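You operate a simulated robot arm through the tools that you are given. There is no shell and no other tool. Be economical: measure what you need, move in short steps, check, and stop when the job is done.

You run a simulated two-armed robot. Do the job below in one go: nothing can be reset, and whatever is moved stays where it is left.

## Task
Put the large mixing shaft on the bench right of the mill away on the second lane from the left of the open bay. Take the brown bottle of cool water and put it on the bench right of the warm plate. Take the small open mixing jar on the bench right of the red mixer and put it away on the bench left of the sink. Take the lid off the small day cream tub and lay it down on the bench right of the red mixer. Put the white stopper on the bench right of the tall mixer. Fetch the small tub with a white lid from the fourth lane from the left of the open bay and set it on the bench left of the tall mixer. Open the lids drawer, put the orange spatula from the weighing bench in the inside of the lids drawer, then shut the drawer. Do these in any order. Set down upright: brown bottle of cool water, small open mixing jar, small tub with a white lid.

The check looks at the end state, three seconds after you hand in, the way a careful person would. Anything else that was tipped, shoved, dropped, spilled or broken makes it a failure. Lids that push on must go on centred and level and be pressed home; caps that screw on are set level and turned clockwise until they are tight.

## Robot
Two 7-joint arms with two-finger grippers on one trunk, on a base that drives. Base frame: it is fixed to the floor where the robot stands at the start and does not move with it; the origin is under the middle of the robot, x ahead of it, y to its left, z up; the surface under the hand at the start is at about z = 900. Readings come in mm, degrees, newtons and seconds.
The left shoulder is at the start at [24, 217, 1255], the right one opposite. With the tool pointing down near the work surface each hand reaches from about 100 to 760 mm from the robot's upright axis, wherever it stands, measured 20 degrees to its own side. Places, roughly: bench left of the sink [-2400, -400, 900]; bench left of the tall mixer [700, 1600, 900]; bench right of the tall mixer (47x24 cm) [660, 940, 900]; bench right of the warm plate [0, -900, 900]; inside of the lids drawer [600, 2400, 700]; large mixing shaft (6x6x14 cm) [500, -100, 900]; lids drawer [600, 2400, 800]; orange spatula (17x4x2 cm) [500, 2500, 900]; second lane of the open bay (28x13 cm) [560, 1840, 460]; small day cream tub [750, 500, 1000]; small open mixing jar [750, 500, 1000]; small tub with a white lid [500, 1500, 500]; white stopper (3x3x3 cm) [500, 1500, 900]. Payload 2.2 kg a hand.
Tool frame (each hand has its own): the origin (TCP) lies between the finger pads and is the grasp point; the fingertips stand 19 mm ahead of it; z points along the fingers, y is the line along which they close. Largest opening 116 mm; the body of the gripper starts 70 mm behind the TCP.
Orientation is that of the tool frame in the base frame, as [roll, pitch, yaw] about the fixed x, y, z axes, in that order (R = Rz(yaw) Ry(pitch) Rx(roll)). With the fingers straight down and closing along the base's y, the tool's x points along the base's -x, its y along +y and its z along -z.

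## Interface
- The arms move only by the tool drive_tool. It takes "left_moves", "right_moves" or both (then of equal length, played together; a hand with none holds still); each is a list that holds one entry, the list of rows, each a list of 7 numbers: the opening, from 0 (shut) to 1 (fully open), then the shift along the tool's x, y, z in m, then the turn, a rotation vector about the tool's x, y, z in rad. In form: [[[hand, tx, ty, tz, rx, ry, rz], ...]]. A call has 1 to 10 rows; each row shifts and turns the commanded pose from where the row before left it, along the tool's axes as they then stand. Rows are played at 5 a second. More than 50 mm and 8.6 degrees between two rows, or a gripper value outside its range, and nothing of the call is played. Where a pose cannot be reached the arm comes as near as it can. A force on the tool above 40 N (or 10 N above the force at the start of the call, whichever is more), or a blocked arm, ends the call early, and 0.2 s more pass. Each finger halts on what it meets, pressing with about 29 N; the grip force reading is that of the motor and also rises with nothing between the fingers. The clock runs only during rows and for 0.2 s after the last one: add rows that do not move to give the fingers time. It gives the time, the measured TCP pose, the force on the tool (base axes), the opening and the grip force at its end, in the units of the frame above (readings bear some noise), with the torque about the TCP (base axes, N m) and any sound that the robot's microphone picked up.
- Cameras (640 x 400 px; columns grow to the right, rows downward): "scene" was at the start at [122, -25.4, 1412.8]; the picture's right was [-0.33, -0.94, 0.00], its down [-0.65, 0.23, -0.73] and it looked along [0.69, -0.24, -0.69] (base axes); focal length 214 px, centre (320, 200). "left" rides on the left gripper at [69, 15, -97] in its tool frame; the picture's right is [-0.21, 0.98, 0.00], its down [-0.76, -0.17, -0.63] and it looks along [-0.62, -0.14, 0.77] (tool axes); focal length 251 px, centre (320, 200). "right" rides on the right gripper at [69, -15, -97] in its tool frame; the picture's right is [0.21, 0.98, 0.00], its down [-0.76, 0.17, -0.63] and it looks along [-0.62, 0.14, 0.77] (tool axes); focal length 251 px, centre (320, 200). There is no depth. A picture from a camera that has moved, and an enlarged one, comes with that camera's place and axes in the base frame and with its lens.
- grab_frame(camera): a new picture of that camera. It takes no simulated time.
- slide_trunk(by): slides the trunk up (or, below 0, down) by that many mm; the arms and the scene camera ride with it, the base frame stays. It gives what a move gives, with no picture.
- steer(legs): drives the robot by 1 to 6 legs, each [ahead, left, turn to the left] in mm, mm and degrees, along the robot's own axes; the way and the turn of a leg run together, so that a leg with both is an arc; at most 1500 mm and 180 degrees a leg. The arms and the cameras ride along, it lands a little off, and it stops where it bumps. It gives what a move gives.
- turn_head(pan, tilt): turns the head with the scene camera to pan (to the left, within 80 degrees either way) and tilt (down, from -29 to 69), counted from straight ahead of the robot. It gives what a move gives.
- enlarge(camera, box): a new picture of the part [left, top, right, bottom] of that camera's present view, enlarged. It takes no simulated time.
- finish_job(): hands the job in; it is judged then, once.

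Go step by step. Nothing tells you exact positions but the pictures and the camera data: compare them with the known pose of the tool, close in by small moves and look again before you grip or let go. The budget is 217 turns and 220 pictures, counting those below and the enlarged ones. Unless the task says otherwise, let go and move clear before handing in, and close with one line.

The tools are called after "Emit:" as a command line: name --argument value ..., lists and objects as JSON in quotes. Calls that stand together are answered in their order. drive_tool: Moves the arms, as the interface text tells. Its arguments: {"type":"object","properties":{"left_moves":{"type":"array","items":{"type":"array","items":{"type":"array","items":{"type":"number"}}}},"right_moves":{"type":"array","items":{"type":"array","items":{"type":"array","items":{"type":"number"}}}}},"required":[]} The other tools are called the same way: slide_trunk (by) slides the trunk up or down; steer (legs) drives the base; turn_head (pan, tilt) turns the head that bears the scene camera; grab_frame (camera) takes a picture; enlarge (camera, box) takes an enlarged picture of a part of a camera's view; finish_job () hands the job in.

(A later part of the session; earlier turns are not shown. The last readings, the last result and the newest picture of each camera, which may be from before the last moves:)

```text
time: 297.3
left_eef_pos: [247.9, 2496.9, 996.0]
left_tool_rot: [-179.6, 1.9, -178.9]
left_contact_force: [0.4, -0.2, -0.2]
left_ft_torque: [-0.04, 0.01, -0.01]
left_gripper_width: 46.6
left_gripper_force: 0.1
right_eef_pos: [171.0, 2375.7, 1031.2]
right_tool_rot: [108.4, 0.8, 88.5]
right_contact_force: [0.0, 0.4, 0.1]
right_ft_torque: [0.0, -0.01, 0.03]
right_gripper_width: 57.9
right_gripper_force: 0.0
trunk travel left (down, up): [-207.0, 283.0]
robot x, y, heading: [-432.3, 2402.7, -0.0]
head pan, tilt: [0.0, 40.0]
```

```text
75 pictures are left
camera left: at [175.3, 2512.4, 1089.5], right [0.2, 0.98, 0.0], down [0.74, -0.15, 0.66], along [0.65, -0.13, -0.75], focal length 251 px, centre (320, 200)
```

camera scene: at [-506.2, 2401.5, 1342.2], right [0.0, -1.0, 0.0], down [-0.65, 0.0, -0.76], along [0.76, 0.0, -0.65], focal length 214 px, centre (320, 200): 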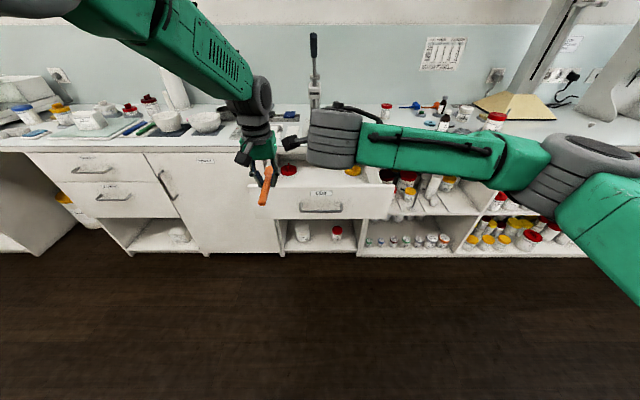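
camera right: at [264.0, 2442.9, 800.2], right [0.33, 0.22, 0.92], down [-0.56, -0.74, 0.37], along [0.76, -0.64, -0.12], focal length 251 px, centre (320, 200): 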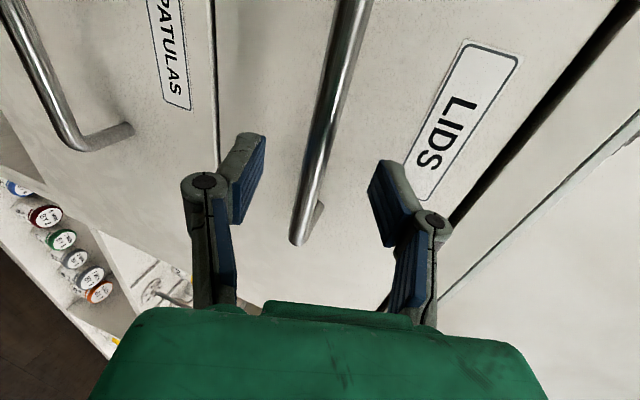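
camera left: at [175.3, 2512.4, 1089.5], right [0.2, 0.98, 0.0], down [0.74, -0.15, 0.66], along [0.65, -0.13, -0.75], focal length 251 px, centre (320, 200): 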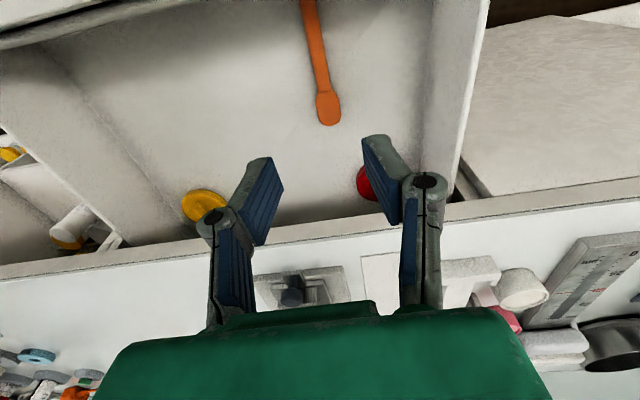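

The spatula lies in the drawer. Retract both hands, lower the trunk, and get ready to push the drawer shut with closed right fingers.

Emit:
drive_tool --left_moves '[[[0.4, 0.04, 0, 0, 0, 0, 0], [0.4, 0.045, 0, 0, 0, 0, 0], [0.4, 0.045, 0, 0, 0, 0, 0], [0.4, 0.045, 0, 0, 0, 0, 0], [0.4, 0, 0, 0, 0, 0, 0]]]' --right_moves '[[[0.2, 0, -0.01, -0.035, 0, 0, 0], [0.0, 0, -0.01, -0.035, 0, 0, 0], [0.0, 0, -0.01, -0.035, 0, 0, 0], [0.0, 0, 0, -0.025, 0, 0, 0], [0.0, 0, 0, 0, 0, 0, 0]]]'

Emit:
slide_trunk --by -200

Emit:
grab_frame --camera "scene"

```text
time: 298.5
left_eef_pos: [73.1, 2494.7, 988.7]
left_tool_rot: [-179.6, 2.1, -178.9]
left_contact_force: [-0.6, 0.0, -0.2]
left_ft_torque: [0.01, -0.02, 0.0]
left_gripper_width: 46.2
left_gripper_force: 0.1
right_eef_pos: [56.2, 2376.7, 1046.0]
right_tool_rot: [108.5, 0.9, 88.8]
right_contact_force: [0.8, -0.6, 0.4]
right_ft_torque: [-0.01, -0.02, 0.03]
right_gripper_width: 0.0
right_gripper_force: 28.5
right hand out of reach, approached as far as the arm can: row 3, 4
trunk travel left (down, up): [-207.0, 283.0]
robot x, y, heading: [-437.6, 2402.4, -0.4]
head pan, tilt: [0.0, 40.0]
```

```text
time: 300.7
left_eef_pos: [72.7, 2495.2, 790.8]
left_tool_rot: [-179.5, 2.2, -178.9]
left_contact_force: [-0.2, 0.4, 0.1]
left_ft_torque: [-0.02, -0.03, -0.04]
left_gripper_width: 46.2
left_gripper_force: 0.0
right_eef_pos: [53.9, 2378.1, 847.1]
right_tool_rot: [108.3, 0.8, 88.8]
right_contact_force: [0.0, 1.0, 0.4]
right_ft_torque: [0.02, 0.01, 0.0]
right_gripper_width: 0.0
right_gripper_force: 28.6
trunk travel left (down, up): [-7.0, 483.0]
robot x, y, heading: [-438.4, 2403.0, -0.0]
head pan, tilt: [0.0, 40.0]
```

```text
74 pictures are left
camera scene: at [-308.4, 2401.2, 1024.3], right [0.0, -1.0, 0.0], down [-0.65, 0.0, -0.76], along [0.76, 0.0, -0.65], focal length 214 px, centre (320, 200)
```

scene: 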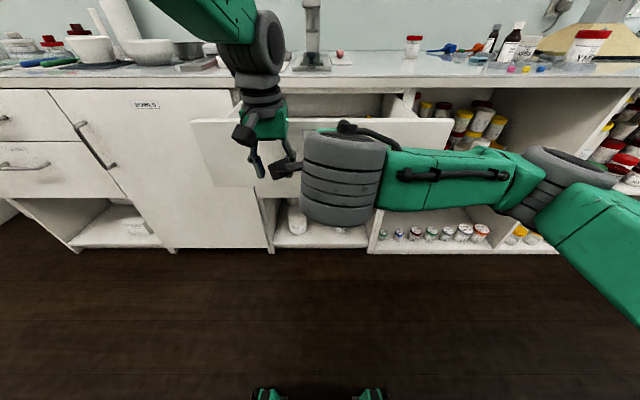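

Raise the left hand above the drawer and lower the right fist to z≈820.

Emit:
drive_tool --left_moves '[[[0.4, 0, 0, -0.045, 0, 0, 0], [0.4, 0, 0, -0.045, 0, 0, 0], [0.4, 0, 0, -0.045, 0, 0, 0], [0.4, 0, 0, -0.045, 0, 0, 0], [0.4, 0, 0, -0.04, 0, 0, 0], [0.4, 0, 0, 0, 0, 0, 0]]]' --right_moves '[[[0.0, 0.009, -0.0128, 0.0045, 0, 0, 0], [0.0, 0.009, -0.0128, 0.0045, 0, 0, 0], [0.0, 0, 0, 0, 0, 0, 0], [0.0, 0, 0, 0, 0, 0, 0], [0.0, 0, 0, 0, 0, 0, 0], [0.0, 0, 0, 0, 0, 0, 0]]]'

Emit:
grab_frame --camera "right"

```text
time: 302.1
left_eef_pos: [62.0, 2495.6, 1008.8]
left_tool_rot: [-179.6, 2.1, -178.9]
left_contact_force: [0.3, 0.2, 0.7]
left_ft_torque: [0.0, 0.0, -0.01]
left_gripper_width: 46.6
left_gripper_force: 0.1
right_eef_pos: [60.6, 2388.3, 842.5]
right_tool_rot: [108.8, 1.1, 89.0]
right_contact_force: [-0.3, 0.6, 0.4]
right_ft_torque: [-0.02, 0.03, -0.01]
right_gripper_width: 0.0
right_gripper_force: 28.1
right hand out of reach, approached as far as the arm can: row 1, 2
trunk travel left (down, up): [-7.0, 483.0]
robot x, y, heading: [-441.1, 2399.2, -0.1]
head pan, tilt: [0.0, 40.0]
```

```text
73 pictures are left
camera right: at [-34.0, 2460.3, 857.7], right [0.32, 0.23, 0.92], down [-0.56, -0.74, 0.38], along [0.77, -0.63, -0.11], focal length 251 px, centre (320, 200)
```

right: 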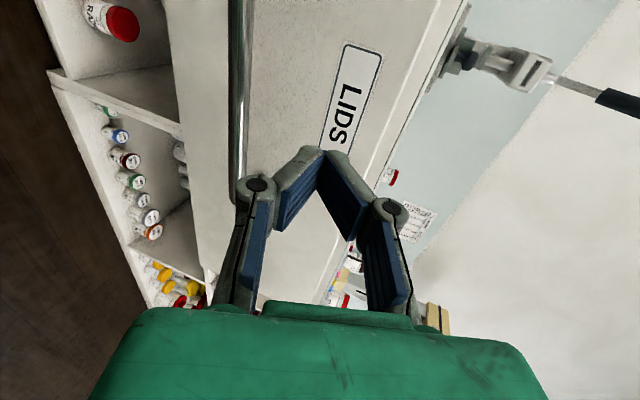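

Emit:
drive_tool --right_moves '[[[0.0, 0, 0, 0.025, 0, 0, 0], [0.0, 0, 0, 0.02, 0, 0, 0], [0.0, 0, 0, 0, 0, 0, 0]]]'

Emit:
grab_frame --camera "right"

```text
time: 302.9
left_eef_pos: [61.9, 2495.7, 1008.4]
left_tool_rot: [-179.6, 2.1, -178.9]
left_contact_force: [-0.6, 0.7, 0.6]
left_ft_torque: [-0.02, 0.03, -0.01]
left_gripper_width: 46.7
left_gripper_force: 0.2
right_eef_pos: [104.2, 2386.7, 832.8]
right_tool_rot: [108.8, 1.0, 88.8]
right_contact_force: [0.2, 0.5, 0.3]
right_ft_torque: [0.02, 0.0, 0.0]
right_gripper_width: 0.0
right_gripper_force: 28.6
right hand out of reach, approached as far as the arm can: row 2
trunk travel left (down, up): [-7.0, 483.0]
robot x, y, heading: [-435.5, 2401.1, 0.2]
head pan, tilt: [0.0, 40.0]
```

```text
72 pictures are left
camera right: at [9.4, 2458.2, 848.1], right [0.32, 0.23, 0.92], down [-0.56, -0.74, 0.37], along [0.77, -0.63, -0.11], focal length 251 px, centre (320, 200)
```

right: 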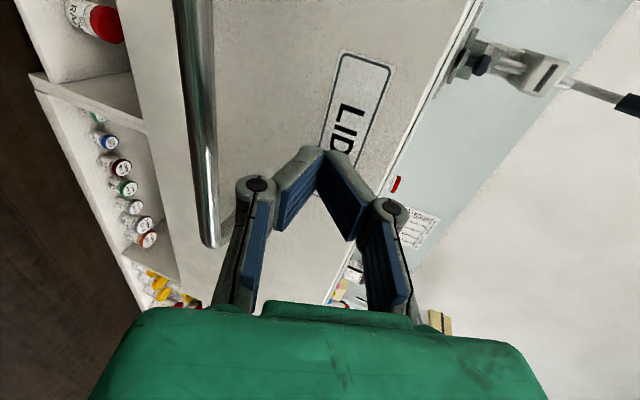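

Now push the drawer by driving forward.

Emit:
steer --legs '[[240, 0, 0]]'

Emit:
grab_frame --camera "scene"

```text
time: 304.7
left_eef_pos: [303.8, 2495.1, 1009.0]
left_tool_rot: [-179.5, 2.0, -179.0]
left_contact_force: [0.5, -1.0, -1.0]
left_ft_torque: [0.0, 0.05, -0.01]
left_gripper_width: 46.5
left_gripper_force: 0.1
right_eef_pos: [344.9, 2386.9, 831.4]
right_tool_rot: [109.0, 1.1, 89.0]
right_contact_force: [-0.4, -0.2, -0.3]
right_ft_torque: [0.0, -0.05, -0.04]
right_gripper_width: 0.0
right_gripper_force: 28.3
trunk travel left (down, up): [-7.0, 483.0]
robot x, y, heading: [-194.5, 2404.4, 0.1]
head pan, tilt: [0.0, 40.0]
```

```text
71 pictures are left
camera scene: at [-67.1, 2401.1, 1024.1], right [0.0, -1.0, 0.0], down [-0.65, 0.0, -0.76], along [0.76, 0.0, -0.65], focal length 214 px, centre (320, 200)
```

scene: 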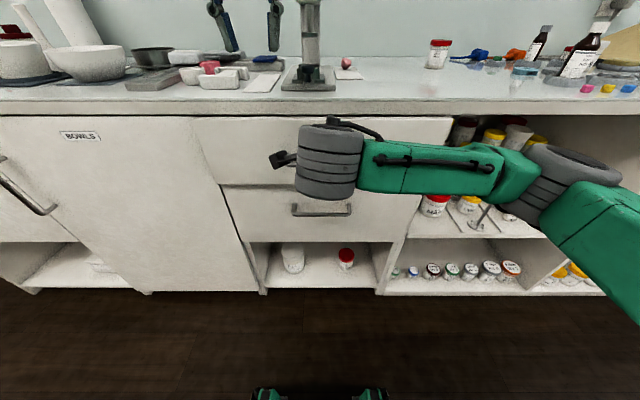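

Emit:
steer --legs '[[55, 0, 0]]'

Emit:
grab_frame --camera "right"

Emit:
enlarge --camera "scene" --box '[160, 80, 480, 280]'

```text
time: 305.7
left_eef_pos: [341.9, 2496.5, 1012.4]
left_tool_rot: [-179.5, 2.6, -178.9]
left_contact_force: [0.2, -0.7, -0.3]
left_ft_torque: [0.0, -0.03, 0.0]
left_gripper_width: 46.3
left_gripper_force: 0.1
right_eef_pos: [381.3, 2386.8, 837.6]
right_tool_rot: [108.4, 1.1, 89.1]
right_contact_force: [-0.2, -0.1, 0.2]
right_ft_torque: [-0.02, 0.0, -0.02]
right_gripper_width: 0.1
right_gripper_force: 28.5
trunk travel left (down, up): [-7.0, 483.0]
robot x, y, heading: [-151.9, 2399.7, -0.0]
head pan, tilt: [0.0, 40.0]
stopped in leg 1: the force on the tool passed its limit at 86 N (the readings are from after the stop); the commanded pose is now the measured one
```

```text
70 pictures are left
camera right: at [284.9, 2459.2, 852.1], right [0.31, 0.23, 0.92], down [-0.56, -0.74, 0.37], along [0.77, -0.63, -0.1], focal length 251 px, centre (320, 200)
```

right: 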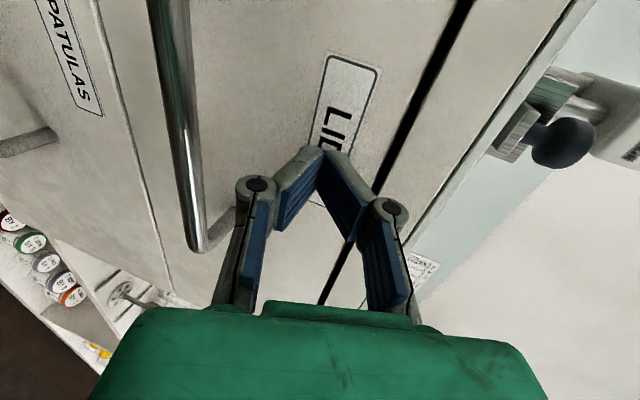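

```text
2.00 times, centred on (320, 180) of scene
camera zoom: at [-22.0, 2401.9, 1024.4], right [0.0, -1.0, 0.0], down [-0.65, 0.0, -0.76], along [0.76, 0.0, -0.65], focal length 429 px, centre (320, 240)
```

zoom: 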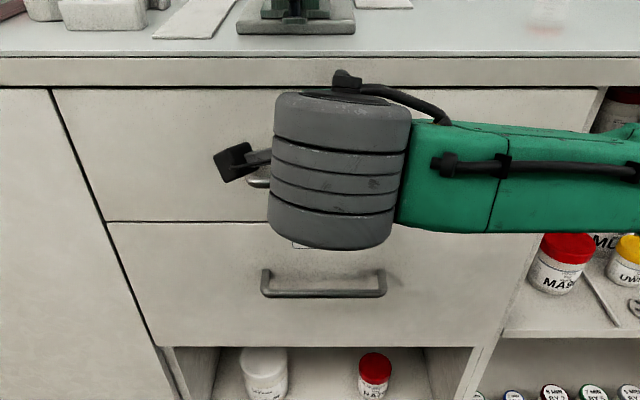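

The drawer is flush shut. Next, the open jar: back off and drive right to y≈560, straightening the right hand to a 40° forward tilt on the way.

Emit:
steer --legs '[[-240, 0, 0], [0, -950, 0], [0, -890, 0]]'

Emit:
drive_tool --right_moves '[[[0.3, 0, 0, 0, 0, 0, -0.149], [0.3, 0, 0, 0, 0, 0, -0.149], [0.4, 0, 0, 0, 0, 0, -0.149], [0.5, 0, 0, 0, 0, 0, -0.149], [0.6, 0, 0, 0, 0, 0, -0.149], [0.6, 0, 0, 0, 0, 0, -0.149], [0.6, 0, 0, 0, 0, 0, -0.149], [0.6, 0, 0, 0, 0, 0, -0.149], [0.6, 0, 0, 0, 0, 0, -0.149], [0.6, 0, 0, 0, 0, 0, -0.149]]]'

Emit:
drive_tool --right_moves '[[[0.6, 0, 0, 0, 0, 0, -0.08], [0.6, 0, 0, 0, 0, 0.14, 0], [0.6, 0, 0, 0, 0, 0.14, 0], [0.6, 0, 0, 0, 0, 0.14, 0], [0.6, 0, 0, 0, 0, 0.14, 0], [0.6, 0, 0, 0, 0, 0, 0]]]'

Emit:
slide_trunk --by 350

Emit:
turn_head --pan -8 --tilt 35

Emit:
grab_frame --camera "scene"

```text
time: 316.4
left_eef_pos: [99.1, 652.1, 1011.4]
left_tool_rot: [-179.4, 2.4, -178.9]
left_contact_force: [-0.9, 0.5, -0.1]
left_ft_torque: [-0.05, -0.01, -0.02]
left_gripper_width: 46.4
left_gripper_force: 0.1
right_eef_pos: [136.8, 542.6, 836.6]
right_tool_rot: [108.5, 1.3, 89.2]
right_contact_force: [-0.2, -0.1, 0.0]
right_ft_torque: [-0.05, -0.02, -0.02]
right_gripper_width: 0.1
right_gripper_force: 28.1
trunk travel left (down, up): [-7.0, 483.0]
robot x, y, heading: [-393.3, 555.7, -0.1]
head pan, tilt: [0.0, 40.0]
```

```text
time: 318.6
left_eef_pos: [95.6, 649.8, 1014.8]
left_tool_rot: [-179.5, 2.6, -178.8]
left_contact_force: [-0.6, -0.4, -0.2]
left_ft_torque: [-0.03, -0.01, 0.0]
left_gripper_width: 46.3
left_gripper_force: 0.1
right_eef_pos: [134.7, 542.0, 838.9]
right_tool_rot: [170.4, 71.5, 168.8]
right_contact_force: [-0.4, 0.3, -0.6]
right_ft_torque: [0.01, -0.03, 0.03]
right_gripper_width: 69.6
right_gripper_force: 0.0
trunk travel left (down, up): [-7.0, 483.0]
robot x, y, heading: [-394.4, 552.6, 0.1]
head pan, tilt: [0.0, 40.0]
```

```text
time: 320.0
left_eef_pos: [96.4, 651.5, 1014.0]
left_tool_rot: [-179.4, 2.6, -178.9]
left_contact_force: [-0.3, 0.3, -0.1]
left_ft_torque: [0.04, -0.02, -0.01]
left_gripper_width: 46.1
left_gripper_force: 0.1
right_eef_pos: [135.7, 541.3, 839.7]
right_tool_rot: [-178.6, 39.5, 180.0]
right_contact_force: [0.5, -0.1, 0.0]
right_ft_torque: [-0.01, 0.02, 0.0]
right_gripper_width: 69.5
right_gripper_force: 0.0
trunk travel left (down, up): [-7.0, 483.0]
robot x, y, heading: [-393.6, 553.7, -0.2]
head pan, tilt: [0.0, 40.0]
```

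```text
time: 323.4
left_eef_pos: [96.9, 650.6, 1364.6]
left_tool_rot: [-179.5, 2.6, -178.8]
left_contact_force: [0.7, 0.7, -0.3]
left_ft_torque: [-0.04, -0.02, 0.01]
left_gripper_width: 46.4
left_gripper_force: 0.0
right_eef_pos: [135.1, 541.2, 1188.2]
right_tool_rot: [-178.5, 39.6, 180.0]
right_contact_force: [0.2, 0.3, -0.1]
right_ft_torque: [0.01, 0.02, 0.03]
right_gripper_width: 69.8
right_gripper_force: 0.1
trunk travel left (down, up): [-357.0, 133.0]
robot x, y, heading: [-400.2, 554.0, -0.0]
head pan, tilt: [0.0, 40.0]
```

```text
time: 324.1
left_eef_pos: [96.4, 649.9, 1364.1]
left_tool_rot: [-179.6, 2.6, -178.8]
left_contact_force: [-0.2, 0.2, 0.3]
left_ft_torque: [-0.04, 0.0, 0.02]
left_gripper_width: 46.3
left_gripper_force: 0.0
right_eef_pos: [134.8, 542.0, 1188.5]
right_tool_rot: [-178.5, 39.6, -179.9]
right_contact_force: [0.5, 0.4, 0.1]
right_ft_torque: [0.02, 0.02, 0.01]
right_gripper_width: 69.8
right_gripper_force: 0.1
trunk travel left (down, up): [-357.0, 133.0]
robot x, y, heading: [-394.2, 555.7, 0.3]
head pan, tilt: [-8.0, 35.0]
```

```text
68 pictures are left
camera scene: at [-262.2, 542.3, 1381.8], right [-0.14, -0.99, 0.0], down [-0.57, 0.08, -0.82], along [0.81, -0.11, -0.58], focal length 214 px, centre (320, 200)
```

scene: 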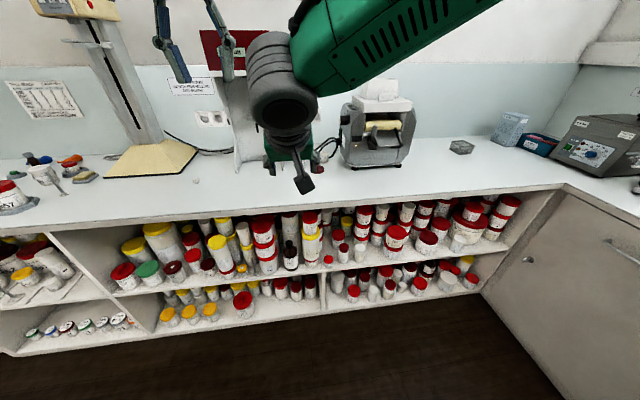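

Emit:
drive_tool --left_moves '[[[0.4, 0.01, 0, 0.035, 0, 0, 0], [0.4, 0.01, 0, 0.035, 0, 0, 0], [0.4, 0.01, 0, 0.035, 0, 0, 0], [0.4, 0.01, 0, 0.035, 0, 0, 0], [0.4, 0.01, 0, 0.035, 0, 0, 0], [0.4, 0.01, 0, 0.035, 0, 0, 0], [0.4, 0, 0, 0, 0, 0, 0]]]' --right_moves '[[[0.6, 0.016, -0.0285, 0.0193, 0, 0, 0], [0.6, 0.016, -0.0285, 0.0193, 0, 0, 0], [0.6, 0.016, -0.0285, 0.0193, 0, 0, 0], [0.6, 0.016, -0.0285, 0.0193, 0, 0, 0], [0.6, 0.016, -0.0285, 0.0193, 0, 0, 0], [0.6, 0.016, -0.0285, 0.0193, 0, 0, 0], [0.6, 0, 0, 0, 0, 0, 0]]]'

Emit:
steer --legs '[[340, 0, 0]]'

Emit:
grab_frame --camera "right"

Emit:
grab_frame --camera "scene"

```text
time: 325.7
left_eef_pos: [44.5, 648.9, 1150.7]
left_tool_rot: [-179.4, 2.6, -178.7]
left_contact_force: [-0.2, -0.5, 0.2]
left_ft_torque: [-0.01, -0.03, -0.02]
left_gripper_width: 46.5
left_gripper_force: 0.1
right_eef_pos: [131.3, 368.6, 1043.4]
right_tool_rot: [-178.5, 39.7, -179.8]
right_contact_force: [0.2, -0.2, 0.1]
right_ft_torque: [-0.04, 0.04, 0.01]
right_gripper_width: 69.4
right_gripper_force: 0.1
trunk travel left (down, up): [-357.0, 133.0]
robot x, y, heading: [-392.2, 555.0, -0.1]
head pan, tilt: [-8.0, 35.0]
```

```text
time: 327.9
left_eef_pos: [385.5, 647.7, 1152.0]
left_tool_rot: [-179.6, 2.7, -178.6]
left_contact_force: [-0.6, -1.2, 0.3]
left_ft_torque: [0.03, 0.0, 0.05]
left_gripper_width: 46.4
left_gripper_force: 0.0
right_eef_pos: [473.0, 369.0, 1043.1]
right_tool_rot: [-178.6, 39.6, -179.7]
right_contact_force: [0.0, 0.5, -1.4]
right_ft_torque: [0.02, 0.02, 0.0]
right_gripper_width: 69.9
right_gripper_force: 0.1
trunk travel left (down, up): [-357.0, 133.0]
robot x, y, heading: [-56.4, 555.3, 0.0]
head pan, tilt: [-8.0, 35.0]
```

```text
67 pictures are left
camera right: at [357.6, 355.6, 1073.2], right [-0.15, 0.98, -0.16], down [0.18, 0.18, 0.97], along [0.97, 0.12, -0.2], focal length 251 px, centre (320, 200)
```

right: 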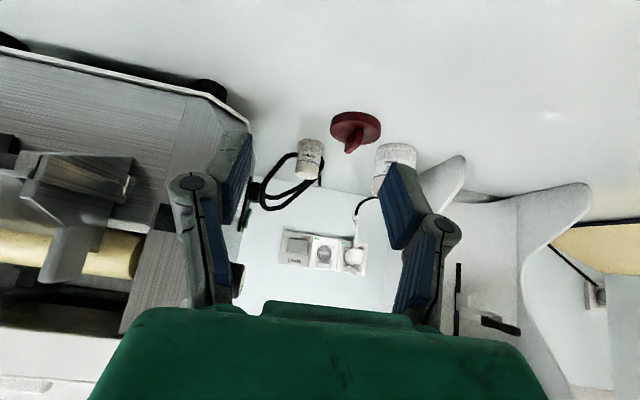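

```text
66 pictures are left
camera scene: at [76.9, 544.2, 1382.0], right [-0.14, -0.99, 0.0], down [-0.57, 0.08, -0.82], along [0.81, -0.11, -0.58], focal length 214 px, centre (320, 200)
```

scene: 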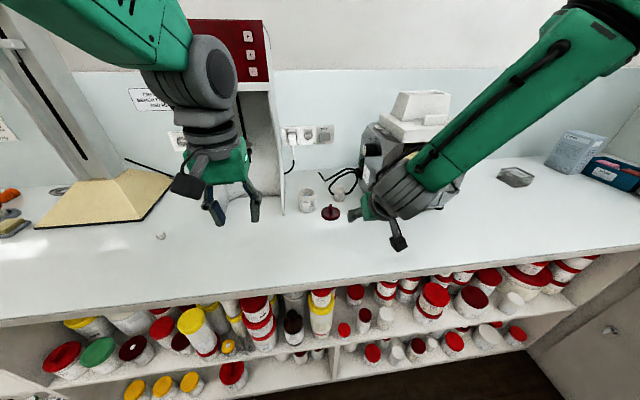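

The jar stands at about (745, 375), 57 mm tall. To clear mill, lid and tub I'll steepen the hand to 30° with a 15° yaw, and drive slightly closer.

Emit:
drive_tool --right_moves '[[[0.6, 0, 0, 0, 0, 0.084, 0], [0.6, 0, 0, 0, 0, 0.084, 0], [0.6, 0, 0, 0, 0.0655, 0, 0.1135], [0.6, 0, 0, 0, 0.0655, 0, 0.1135], [0.6, 0, 0, 0, 0, 0, 0]]]'

Emit:
steer --legs '[[55, 0, 0]]'

Emit:
drive_tool --right_moves '[[[0.6, -0.0262, 0.0128, 0.0206, 0, 0, 0], [0.6, -0.0262, 0.0128, 0.0206, 0, 0, 0], [0.6, -0.0262, 0.0128, 0.0206, 0, 0, 0], [0.6, -0.0262, 0.0128, 0.0206, 0, 0, 0], [0.6, -0.0262, 0.0128, 0.0206, 0, 0, 0], [0.6, 0, 0, 0, 0, 0, 0], [0.6, 0, 0, 0, 0, 0, 0]]]'

Emit:
grab_frame --camera "right"

Emit:
enlarge --camera "scene" --box '[240, 80, 440, 240]'

```text
time: 329.1
left_eef_pos: [382.6, 640.2, 1152.1]
left_tool_rot: [-179.9, 2.7, -178.6]
left_contact_force: [-0.4, -0.7, 1.1]
left_ft_torque: [0.03, 0.01, -0.01]
left_gripper_width: 46.4
left_gripper_force: 0.0
right_eef_pos: [471.3, 361.3, 1042.7]
right_tool_rot: [-179.2, 30.3, 164.6]
right_contact_force: [-0.4, -0.4, 0.1]
right_ft_torque: [0.06, 0.0, 0.05]
right_gripper_width: 69.3
right_gripper_force: 0.0
trunk travel left (down, up): [-357.0, 133.0]
robot x, y, heading: [-57.7, 554.3, 0.0]
head pan, tilt: [-8.0, 35.0]
```

```text
time: 330.1
left_eef_pos: [434.4, 642.5, 1153.6]
left_tool_rot: [-179.9, 2.8, -178.7]
left_contact_force: [-0.6, 0.4, -0.3]
left_ft_torque: [0.01, 0.01, 0.0]
left_gripper_width: 46.2
left_gripper_force: 0.0
right_eef_pos: [522.5, 363.0, 1044.9]
right_tool_rot: [-179.1, 30.5, 164.8]
right_contact_force: [0.5, -0.6, -0.2]
right_ft_torque: [0.0, -0.02, 0.02]
right_gripper_width: 69.7
right_gripper_force: 0.1
trunk travel left (down, up): [-357.0, 133.0]
robot x, y, heading: [-2.3, 549.8, 0.1]
head pan, tilt: [-8.0, 35.0]
```

```text
time: 331.6
left_eef_pos: [434.6, 646.4, 1152.3]
left_tool_rot: [-179.6, 2.8, -178.5]
left_contact_force: [0.3, -0.1, 0.3]
left_ft_torque: [0.02, 0.04, 0.0]
left_gripper_width: 46.4
left_gripper_force: 0.0
right_eef_pos: [698.3, 385.1, 1021.4]
right_tool_rot: [-179.0, 30.6, 165.1]
right_contact_force: [-0.1, 0.3, -0.1]
right_ft_torque: [-0.02, 0.0, -0.03]
right_gripper_width: 69.5
right_gripper_force: 0.0
trunk travel left (down, up): [-357.0, 133.0]
robot x, y, heading: [0.7, 554.3, 0.2]
head pan, tilt: [-8.0, 35.0]
```

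```text
65 pictures are left
camera right: at [591.4, 400.2, 1069.6], right [0.08, 0.99, -0.13], down [0.37, 0.09, 0.93], along [0.93, -0.12, -0.36], focal length 251 px, centre (320, 200)
```

right: 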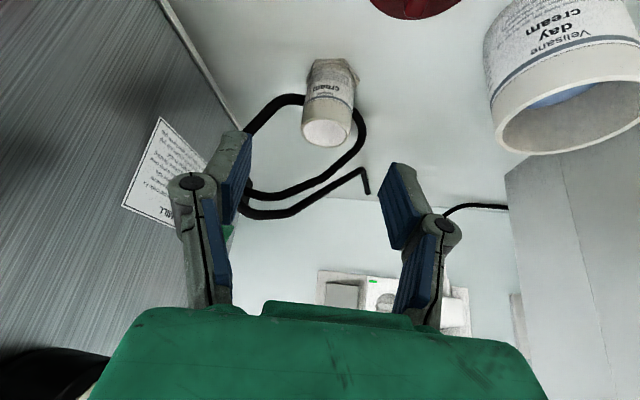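

```text
2.50 times, centred on (340, 160) of scene
camera zoom: at [132.5, 541.8, 1381.8], right [-0.14, -0.99, 0.0], down [-0.57, 0.08, -0.82], along [0.81, -0.11, -0.58], focal length 536 px, centre (270, 300)
```

zoom: 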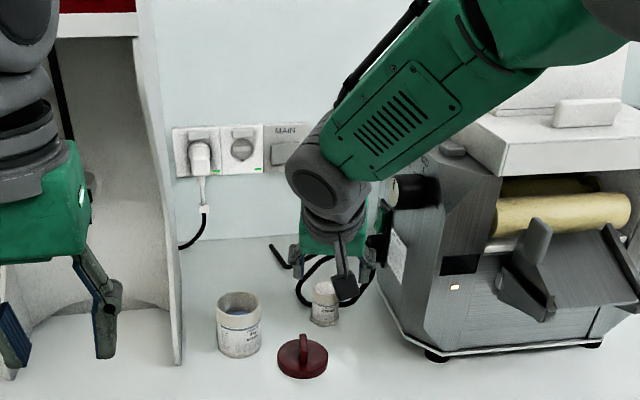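

Aligned. Descend along the tool axis onto the jar.

Emit:
drive_tool --right_moves '[[[0.6, 0.003, 0.002, 0.025, 0, 0, 0], [0.6, 0.003, 0.002, 0.025, 0, 0, 0], [0.6, 0.003, 0, 0.025, 0, 0, 0], [0.6, 0, 0, 0.02, 0, 0, 0], [0.6, 0, 0, 0, 0, 0, 0], [0.6, 0, 0, 0, 0, 0, 0]]]'

Emit:
grab_frame --camera "right"

```text
time: 333.1
left_eef_pos: [435.2, 646.2, 1151.6]
left_tool_rot: [-179.8, 2.9, -178.5]
left_contact_force: [1.0, 0.9, -0.2]
left_ft_torque: [0.04, -0.01, 0.01]
left_gripper_width: 46.3
left_gripper_force: 0.1
right_eef_pos: [740.2, 375.2, 934.8]
right_tool_rot: [-178.9, 30.4, 165.0]
right_contact_force: [0.6, -0.6, -0.9]
right_ft_torque: [0.01, -0.01, -0.02]
right_gripper_width: 69.3
right_gripper_force: 0.2
trunk travel left (down, up): [-357.0, 133.0]
robot x, y, heading: [5.7, 555.1, 0.4]
head pan, tilt: [-8.0, 35.0]
```

```text
63 pictures are left
camera right: at [631.0, 391.3, 982.7], right [0.08, 0.99, -0.13], down [0.37, 0.09, 0.93], along [0.93, -0.12, -0.36], focal length 251 px, centre (320, 200)
```

right: 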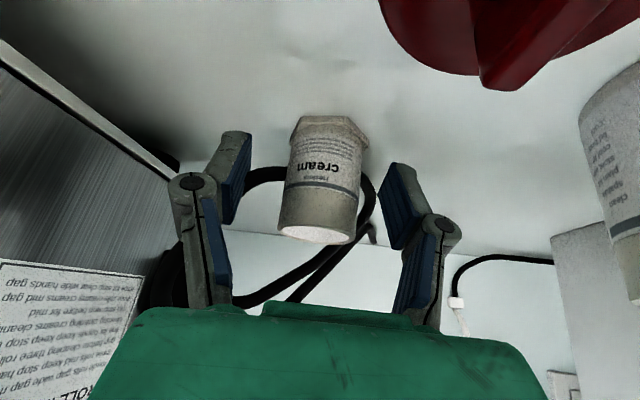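

Emit:
drive_tool --right_moves '[[[0.4, 0, 0, 0.003, 0, 0, 0], [0.2, 0, 0, 0, 0, 0, 0], [0.2, 0, 0, 0, 0, 0, 0], [0.2, 0, 0, 0, 0, 0, 0], [0.2, 0, 0, 0, 0, 0, 0]]]'

Emit:
drive_tool --right_moves '[[[0.2, -0.01, 0, -0.0172, 0, 0, 0], [0.2, -0.015, 0, -0.026, 0, 0, 0], [0.2, -0.02, 0, -0.035, 0, 0, 0], [0.2, 0.0, 0, -0.035, 0, 0, 0], [0.2, 0, 0, 0, 0, 0, 0]]]'

Emit:
grab_frame --camera "right"

```text
time: 334.2
left_eef_pos: [436.2, 646.1, 1154.4]
left_tool_rot: [-179.7, 2.8, -178.6]
left_contact_force: [0.3, -0.6, -0.4]
left_ft_torque: [0.0, 0.02, -0.01]
left_gripper_width: 46.6
left_gripper_force: 0.0
right_eef_pos: [740.4, 373.9, 931.5]
right_tool_rot: [-178.9, 30.4, 164.8]
right_contact_force: [1.2, -1.1, 0.8]
right_ft_torque: [0.02, -0.03, 0.01]
right_gripper_width: 39.4
right_gripper_force: 29.0
trunk travel left (down, up): [-357.0, 133.0]
robot x, y, heading: [0.2, 553.3, 0.3]
head pan, tilt: [-8.0, 35.0]
```

```text
time: 335.4
left_eef_pos: [436.9, 646.1, 1151.5]
left_tool_rot: [-179.6, 2.7, -178.7]
left_contact_force: [0.7, -0.7, 0.0]
left_ft_torque: [0.02, 0.01, -0.01]
left_gripper_width: 46.2
left_gripper_force: 0.0
right_eef_pos: [724.3, 381.8, 1050.2]
right_tool_rot: [-178.7, 30.4, 165.0]
right_contact_force: [0.7, 0.2, 0.6]
right_ft_torque: [0.02, -0.01, -0.01]
right_gripper_width: 39.0
right_gripper_force: 28.9
trunk travel left (down, up): [-357.0, 133.0]
robot x, y, heading: [1.6, 555.2, -0.0]
head pan, tilt: [-8.0, 35.0]
```

```text
62 pictures are left
camera right: at [615.9, 398.4, 1099.3], right [0.08, 0.99, -0.13], down [0.37, 0.09, 0.93], along [0.93, -0.12, -0.36], focal length 251 px, centre (320, 200)
```

right: 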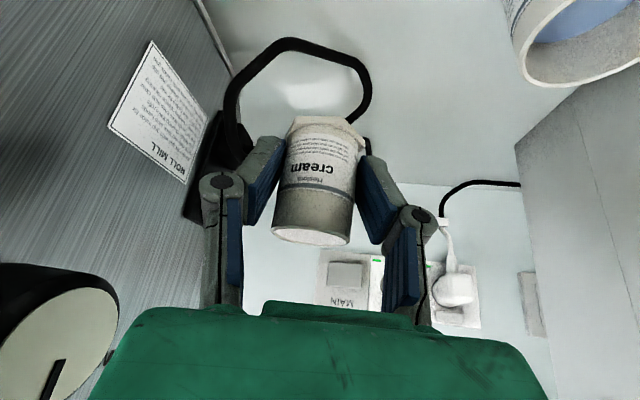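

The jar is held upright. Back away to the room's middle, lower the trunk and turn right to look at the other benches.

Emit:
steer --legs '[[-400, 0, 0]]'

Emit:
slide_trunk --by -250

Emit:
steer --legs '[[-500, 0, 0], [0, 0, -90]]'

Emit:
turn_head --pan 0 --tilt 20

Emit:
grab_frame --camera "scene"

Emit:
turn_head --pan -70 --tilt 20

Emit:
grab_frame --camera "scene"

```text
time: 337.9
left_eef_pos: [39.4, 645.2, 1153.0]
left_tool_rot: [-179.8, 2.7, -178.5]
left_contact_force: [-0.1, -0.4, -0.3]
left_ft_torque: [0.01, 0.02, -0.01]
left_gripper_width: 46.4
left_gripper_force: 0.0
right_eef_pos: [327.5, 378.8, 1050.9]
right_tool_rot: [-178.9, 30.5, 164.9]
right_contact_force: [-0.4, -1.2, 1.2]
right_ft_torque: [0.0, 0.01, 0.02]
right_gripper_width: 39.4
right_gripper_force: 28.8
trunk travel left (down, up): [-357.0, 133.0]
robot x, y, heading: [-399.6, 550.9, 0.3]
head pan, tilt: [-8.0, 35.0]
```

```text
time: 340.5
left_eef_pos: [34.6, 644.2, 905.3]
left_tool_rot: [-179.7, 3.0, -178.5]
left_contact_force: [0.1, 1.1, 0.3]
left_ft_torque: [-0.01, -0.02, 0.05]
left_gripper_width: 46.3
left_gripper_force: 0.2
right_eef_pos: [322.0, 379.7, 804.1]
right_tool_rot: [-179.0, 30.7, 164.8]
right_contact_force: [-0.9, 0.1, 0.1]
right_ft_torque: [0.0, 0.02, 0.0]
right_gripper_width: 39.2
right_gripper_force: 29.1
trunk travel left (down, up): [-107.0, 383.0]
robot x, y, heading: [-398.0, 550.4, 0.4]
head pan, tilt: [-8.0, 35.0]
```

```text
time: 347.2
left_eef_pos: [-794.8, 122.7, 905.0]
left_tool_rot: [-179.7, 3.1, 92.4]
left_contact_force: [-0.7, 0.9, -1.0]
left_ft_torque: [-0.01, -0.01, -0.04]
left_gripper_width: 46.4
left_gripper_force: 0.1
right_eef_pos: [-1055.5, -171.4, 805.3]
right_tool_rot: [-179.0, 30.7, 75.9]
right_contact_force: [1.0, 0.7, -0.8]
right_ft_torque: [-0.02, 0.0, 0.0]
right_gripper_width: 39.3
right_gripper_force: 29.1
trunk travel left (down, up): [-107.0, 383.0]
robot x, y, heading: [-894.6, 548.7, -88.8]
head pan, tilt: [-8.0, 35.0]
```

```text
time: 348.0
left_eef_pos: [-795.3, 126.5, 905.2]
left_tool_rot: [-179.7, 3.3, 92.5]
left_contact_force: [0.0, -0.4, -0.1]
left_ft_torque: [-0.04, -0.01, 0.01]
left_gripper_width: 46.2
left_gripper_force: 0.0
right_eef_pos: [-1054.0, -169.8, 807.8]
right_tool_rot: [-179.0, 30.9, 75.9]
right_contact_force: [-0.3, 0.6, 0.0]
right_ft_torque: [0.01, 0.01, 0.0]
right_gripper_width: 39.4
right_gripper_force: 28.7
trunk travel left (down, up): [-107.0, 383.0]
robot x, y, heading: [-892.1, 550.5, -88.8]
head pan, tilt: [0.0, 20.0]
```

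```text
61 pictures are left
camera scene: at [-892.4, 415.0, 1155.5], right [-1.0, -0.02, 0.0], down [-0.01, 0.35, -0.94], along [0.02, -0.94, -0.35], focal length 214 px, centre (320, 200)
```

scene: 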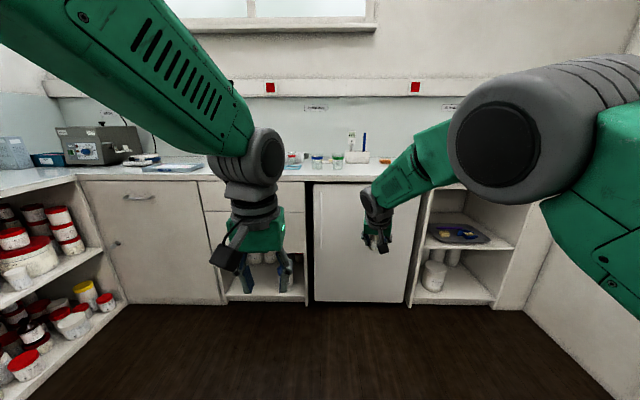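

```text
time: 349.4
left_eef_pos: [-796.6, 124.8, 905.7]
left_tool_rot: [-179.7, 3.2, 92.5]
left_contact_force: [0.1, 0.0, 0.1]
left_ft_torque: [-0.01, -0.03, -0.02]
left_gripper_width: 46.4
left_gripper_force: 0.1
right_eef_pos: [-1053.9, -169.9, 806.0]
right_tool_rot: [-179.0, 30.9, 75.8]
right_contact_force: [-0.4, -0.6, 0.8]
right_ft_torque: [0.0, 0.01, -0.01]
right_gripper_width: 39.5
right_gripper_force: 29.1
trunk travel left (down, up): [-107.0, 383.0]
robot x, y, heading: [-894.6, 552.3, -89.1]
head pan, tilt: [-70.0, 20.0]
```

```text
60 pictures are left
camera scene: at [-981.2, 474.4, 1155.8], right [-0.36, 0.93, 0.0], down [0.32, 0.13, -0.94], along [-0.88, -0.34, -0.34], focal length 214 px, centre (320, 200)
```

scene: 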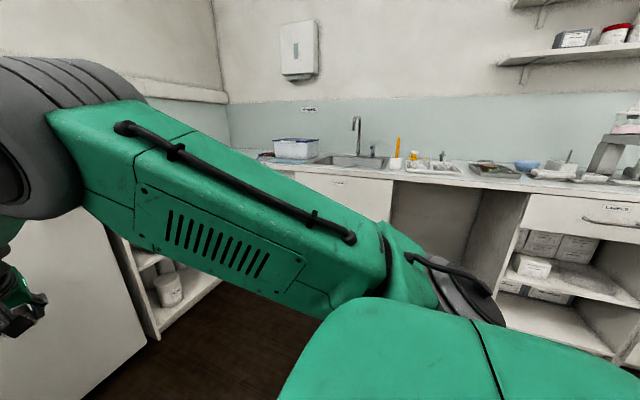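

The sink is on the bench facing +x (front at about x −2217), and the free space left of it is near (−2400, −400) beside a box. Turn toward it and approach partway.

Emit:
steer --legs '[[0, 0, -73], [500, 437, 0]]'

Emit:
slide_trunk --by 260

Emit:
turn_head --pan 5 --tilt 30

Emit:
grab_frame --camera "scene"

```text
time: 356.2
left_eef_pos: [-1614.5, -238.4, 905.5]
left_tool_rot: [-179.7, 3.1, 19.5]
left_contact_force: [0.1, -1.0, 0.1]
left_ft_torque: [-0.02, -0.04, -0.01]
left_gripper_width: 46.4
left_gripper_force: 0.1
right_eef_pos: [-1971.6, -76.2, 806.2]
right_tool_rot: [-179.1, 30.7, 2.8]
right_contact_force: [-0.7, 0.4, 0.4]
right_ft_torque: [0.01, -0.03, -0.01]
right_gripper_width: 39.4
right_gripper_force: 28.7
trunk travel left (down, up): [-107.0, 383.0]
robot x, y, heading: [-1236.3, -24.1, -161.8]
head pan, tilt: [-70.0, 20.0]
```

```text
time: 358.9
left_eef_pos: [-1611.9, -239.9, 1167.7]
left_tool_rot: [-179.7, 3.4, 19.4]
left_contact_force: [0.6, -0.2, -1.2]
left_ft_torque: [-0.02, 0.0, 0.0]
left_gripper_width: 46.6
left_gripper_force: 0.1
right_eef_pos: [-1968.2, -77.7, 1070.1]
right_tool_rot: [-179.1, 31.1, 2.9]
right_contact_force: [0.1, -0.6, 0.1]
right_ft_torque: [-0.02, 0.01, 0.01]
right_gripper_width: 39.3
right_gripper_force: 29.2
trunk travel left (down, up): [-367.0, 123.0]
robot x, y, heading: [-1234.4, -19.6, -161.3]
head pan, tilt: [-70.0, 20.0]
```

```text
time: 360.4
left_eef_pos: [-1612.7, -239.8, 1167.0]
left_tool_rot: [-179.6, 3.3, 19.5]
left_contact_force: [0.8, -1.0, -0.3]
left_ft_torque: [0.02, 0.01, 0.01]
left_gripper_width: 46.6
left_gripper_force: 0.0
right_eef_pos: [-1968.7, -78.0, 1068.2]
right_tool_rot: [-179.1, 31.0, 3.0]
right_contact_force: [0.3, -0.4, 0.1]
right_ft_torque: [0.0, 0.03, -0.02]
right_gripper_width: 39.2
right_gripper_force: 29.0
trunk travel left (down, up): [-367.0, 123.0]
robot x, y, heading: [-1235.6, -17.9, -161.8]
head pan, tilt: [5.0, 30.0]
```

```text
59 pictures are left
camera scene: at [-1360.1, -68.5, 1399.5], right [-0.39, 0.92, 0.0], down [0.46, 0.2, -0.86], along [-0.79, -0.34, -0.5], focal length 214 px, centre (320, 200)
```

scene: 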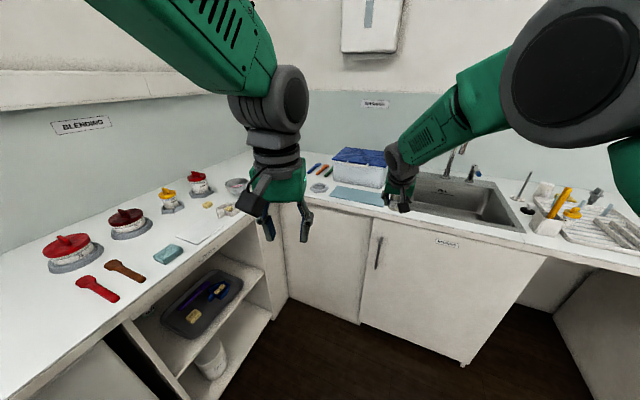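

Emit:
enlarge --camera "scene" --box '[285, 130, 415, 230]'

```text
4.00 times, centred on (350, 180) of scene
camera zoom: at [-1360.1, -68.5, 1399.5], right [-0.39, 0.92, 0.0], down [0.46, 0.2, -0.86], along [-0.79, -0.34, -0.5], focal length 858 px, centre (200, 280)
```

zoom: 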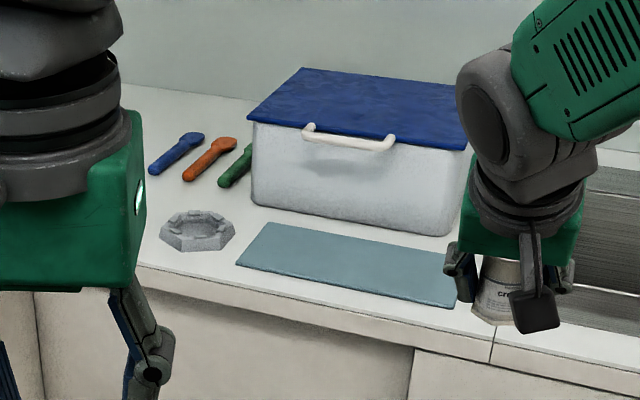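

There's a box, a mat, spatulas and a hex holder here. I'll check the corner with the left hand's camera for a clear spot.

Emit:
grab_frame --camera "left"

```text
57 pictures are left
camera left: at [-1535.9, -229.7, 1259.4], right [0.12, -0.99, 0.01], down [-0.73, -0.09, 0.68], along [-0.67, -0.09, -0.74], focal length 251 px, centre (320, 200)
```

left: 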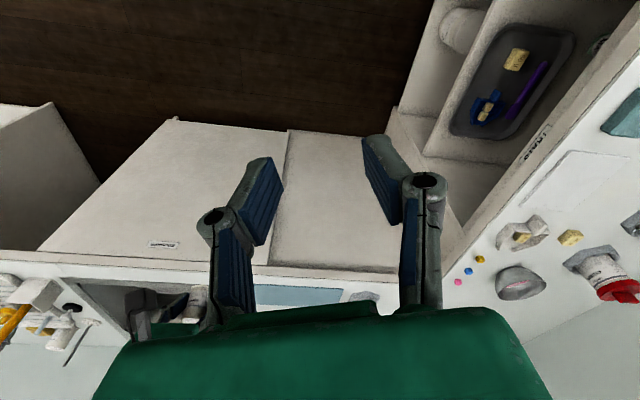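

I'll use the free corner spot at about (−2295, −550), clear of holder and spatulas. Turn a bit left, drive part of the way, and shift the hand toward the centre.

Emit:
steer --legs '[[0, 0, 12], [330, 0, 0]]'

Emit:
drive_tool --left_moves '[[[0.4, 0, 0.035, -0.02, 0, 0, 0], [0.4, 0, 0.035, -0.02, 0, 0, 0], [0.4, 0, 0.035, -0.02, 0, 0, 0], [0.4, 0, 0.035, -0.02, 0, 0, 0], [0.4, 0, 0, 0, 0, 0, 0], [0.4, 0, 0, 0, 0, 0, 0]]]' --right_moves '[[[0.2, 0, 0.03, 0, 0, 0, 0], [0.2, 0, 0.03, 0, 0, 0, 0], [0.2, 0, 0.03, 0, 0, 0, 0], [0.2, 0, 0.03, 0, 0, 0, 0], [0.2, 0, 0, 0, 0, 0, 0], [0.2, 0, 0, 0, 0, 0, 0]]]'

Emit:
turn_head --pan 0 --tilt 35

Emit:
grab_frame --camera "scene"

Emit:
grab_frame --camera "right"

```text
time: 363.4
left_eef_pos: [-1845.2, -476.0, 1167.2]
left_tool_rot: [-179.9, 3.3, 31.6]
left_contact_force: [-0.2, 0.0, -0.9]
left_ft_torque: [-0.03, -0.03, 0.0]
left_gripper_width: 46.3
left_gripper_force: 0.0
right_eef_pos: [-2229.0, -393.7, 1069.1]
right_tool_rot: [-179.3, 30.9, 14.9]
right_contact_force: [0.5, 0.2, 0.2]
right_ft_torque: [-0.04, -0.01, 0.01]
right_gripper_width: 39.4
right_gripper_force: 28.9
trunk travel left (down, up): [-367.0, 123.0]
robot x, y, heading: [-1519.0, -184.6, -149.7]
head pan, tilt: [5.0, 30.0]
```

```text
time: 364.8
left_eef_pos: [-1763.3, -595.2, 1248.0]
left_tool_rot: [-179.6, 3.5, 31.6]
left_contact_force: [-0.9, -0.3, 0.1]
left_ft_torque: [0.0, -0.02, 0.0]
left_gripper_width: 46.3
left_gripper_force: 0.0
right_eef_pos: [-2194.1, -512.9, 1069.2]
right_tool_rot: [-179.0, 31.3, 15.1]
right_contact_force: [0.1, -0.3, -0.3]
right_ft_torque: [0.0, -0.02, 0.01]
right_gripper_width: 39.6
right_gripper_force: 29.7
trunk travel left (down, up): [-367.0, 123.0]
robot x, y, heading: [-1521.3, -187.3, -149.6]
head pan, tilt: [5.0, 30.0]
```

```text
time: 365.4
left_eef_pos: [-1762.6, -596.3, 1246.7]
left_tool_rot: [-179.5, 3.6, 31.7]
left_contact_force: [0.2, 0.4, -0.2]
left_ft_torque: [0.02, 0.02, 0.0]
left_gripper_width: 46.6
left_gripper_force: 0.1
right_eef_pos: [-2193.9, -513.2, 1070.8]
right_tool_rot: [-178.9, 31.2, 15.0]
right_contact_force: [0.0, -0.6, -0.8]
right_ft_torque: [-0.01, 0.01, 0.03]
right_gripper_width: 39.1
right_gripper_force: 29.2
trunk travel left (down, up): [-367.0, 123.0]
robot x, y, heading: [-1517.5, -184.6, -149.6]
head pan, tilt: [0.0, 35.0]
```

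```text
56 pictures are left
camera scene: at [-1634.5, -254.6, 1391.8], right [-0.51, 0.86, 0.0], down [0.5, 0.29, -0.82], along [-0.7, -0.41, -0.58], focal length 214 px, centre (320, 200)
```

scene: 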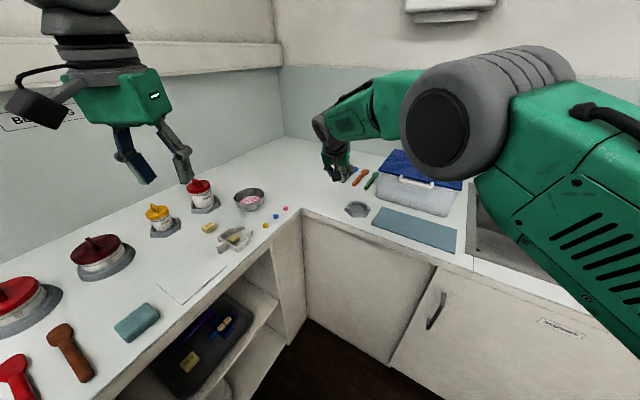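

```text
55 pictures are left
camera right: at [-2092.2, -471.4, 1116.9], right [0.42, -0.9, -0.13], down [-0.26, -0.25, 0.93], along [-0.87, -0.36, -0.34], focal length 251 px, centre (320, 200)
```

right: 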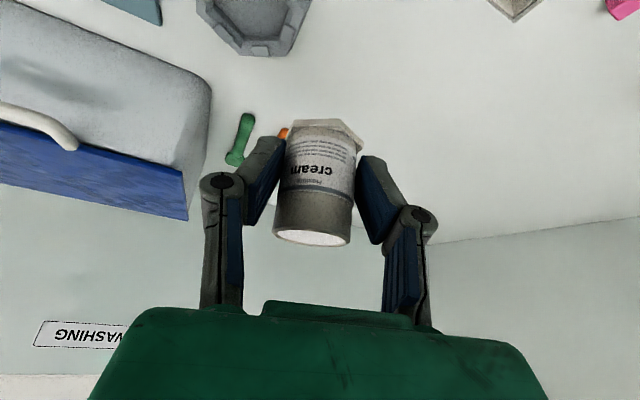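

The corner beside the holder is free. Drive 60 mm further, position over (−2285, −545) and lower.

Emit:
steer --legs '[[60, 0, 0]]'

Emit:
drive_tool --right_moves '[[[0.2, -0.0325, -0.008, 0.0197, 0, 0, 0], [0.2, 0, 0, 0, 0, 0, 0], [0.2, 0.0163, 0, 0.0268, 0, 0, 0], [0.2, 0.0163, 0, 0.0268, 0, 0, 0], [0.2, 0.0163, 0, 0.0268, 0, 0, 0], [0.2, 0.0118, 0, 0.0194, 0, 0, 0], [0.2, 0, 0, 0, 0, 0, 0], [0.2, 0, 0, 0, 0, 0, 0]]]'

Emit:
grab_frame --camera "right"

```text
time: 366.4
left_eef_pos: [-1810.5, -624.8, 1248.8]
left_tool_rot: [-179.6, 3.6, 31.7]
left_contact_force: [0.8, 0.1, 0.3]
left_ft_torque: [0.0, 0.02, -0.01]
left_gripper_width: 46.5
left_gripper_force: 0.0
right_eef_pos: [-2241.8, -541.8, 1071.7]
right_tool_rot: [-179.1, 31.5, 15.2]
right_contact_force: [0.5, -0.6, -0.7]
right_ft_torque: [-0.03, 0.02, -0.01]
right_gripper_width: 39.5
right_gripper_force: 28.9
trunk travel left (down, up): [-367.0, 123.0]
robot x, y, heading: [-1571.7, -214.6, -149.2]
head pan, tilt: [0.0, 35.0]
```

```text
time: 368.2
left_eef_pos: [-1812.4, -624.2, 1248.4]
left_tool_rot: [-179.5, 3.6, 31.7]
left_contact_force: [-1.1, 0.9, -0.8]
left_ft_torque: [-0.02, -0.01, 0.01]
left_gripper_width: 46.5
left_gripper_force: 0.0
right_eef_pos: [-2283.4, -546.7, 953.1]
right_tool_rot: [-179.1, 31.3, 15.2]
right_contact_force: [0.5, -0.6, -0.5]
right_ft_torque: [-0.01, 0.01, 0.01]
right_gripper_width: 39.7
right_gripper_force: 28.4
trunk travel left (down, up): [-367.0, 123.0]
robot x, y, heading: [-1573.2, -213.3, -149.7]
head pan, tilt: [0.0, 35.0]
```

```text
54 pictures are left
camera right: at [-2182.3, -504.0, 1000.2], right [0.42, -0.9, -0.13], down [-0.26, -0.25, 0.93], along [-0.87, -0.36, -0.34], focal length 251 px, centre (320, 200)
```

right: 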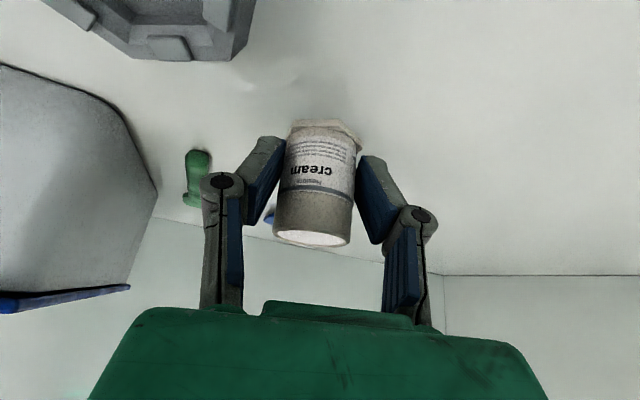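

Emit:
drive_tool --right_moves '[[[0.2, 0.0073, 0, 0.012, 0, 0, 0], [0.2, 0.0016, 0, 0.0026, 0, 0, 0], [0.2, 0, 0, 0, 0, 0, 0]]]'

Emit:
drive_tool --right_moves '[[[0.2, 0.0016, 0, 0.0026, 0, 0, 0], [0.2, 0.001, 0, 0.0017, 0, 0, 0], [0.2, 0, 0, 0, 0, 0, 0]]]'

Emit:
grab_frame --camera "right"

```text
time: 369.0
left_eef_pos: [-1812.1, -625.1, 1248.2]
left_tool_rot: [-179.6, 3.6, 31.6]
left_contact_force: [0.3, 0.0, -0.5]
left_ft_torque: [0.0, -0.02, 0.02]
left_gripper_width: 46.4
left_gripper_force: 0.0
right_eef_pos: [-2283.1, -545.6, 936.3]
right_tool_rot: [-179.0, 31.3, 15.1]
right_contact_force: [-0.1, 0.2, -0.2]
right_ft_torque: [0.04, 0.01, -0.01]
right_gripper_width: 39.2
right_gripper_force: 29.4
trunk travel left (down, up): [-367.0, 123.0]
robot x, y, heading: [-1571.3, -214.9, -149.2]
head pan, tilt: [0.0, 35.0]
```

```text
time: 369.8
left_eef_pos: [-1812.0, -624.5, 1249.0]
left_tool_rot: [-179.6, 3.6, 31.6]
left_contact_force: [0.3, -0.5, -0.3]
left_ft_torque: [0.02, -0.01, 0.03]
left_gripper_width: 46.5
left_gripper_force: 0.1
right_eef_pos: [-2283.5, -545.3, 931.9]
right_tool_rot: [-179.2, 31.4, 15.0]
right_contact_force: [-0.5, 0.4, 2.7]
right_ft_torque: [-0.01, -0.03, 0.0]
right_gripper_width: 39.6
right_gripper_force: 29.2
trunk travel left (down, up): [-367.0, 123.0]
robot x, y, heading: [-1573.7, -214.9, -149.6]
head pan, tilt: [0.0, 35.0]
```

```text
53 pictures are left
camera right: at [-2181.9, -502.2, 979.1], right [0.42, -0.9, -0.12], down [-0.26, -0.25, 0.93], along [-0.87, -0.36, -0.34], focal length 251 px, centre (320, 200)
```

right: 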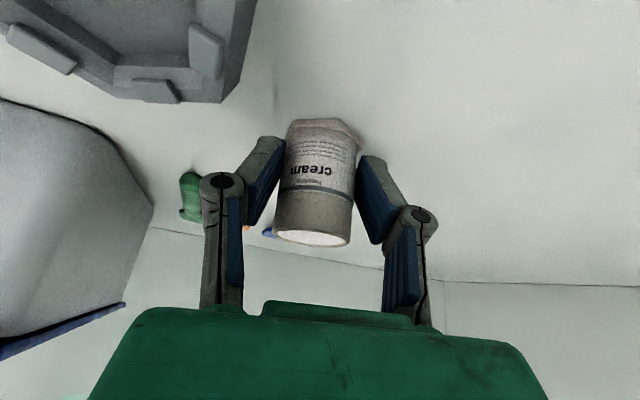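

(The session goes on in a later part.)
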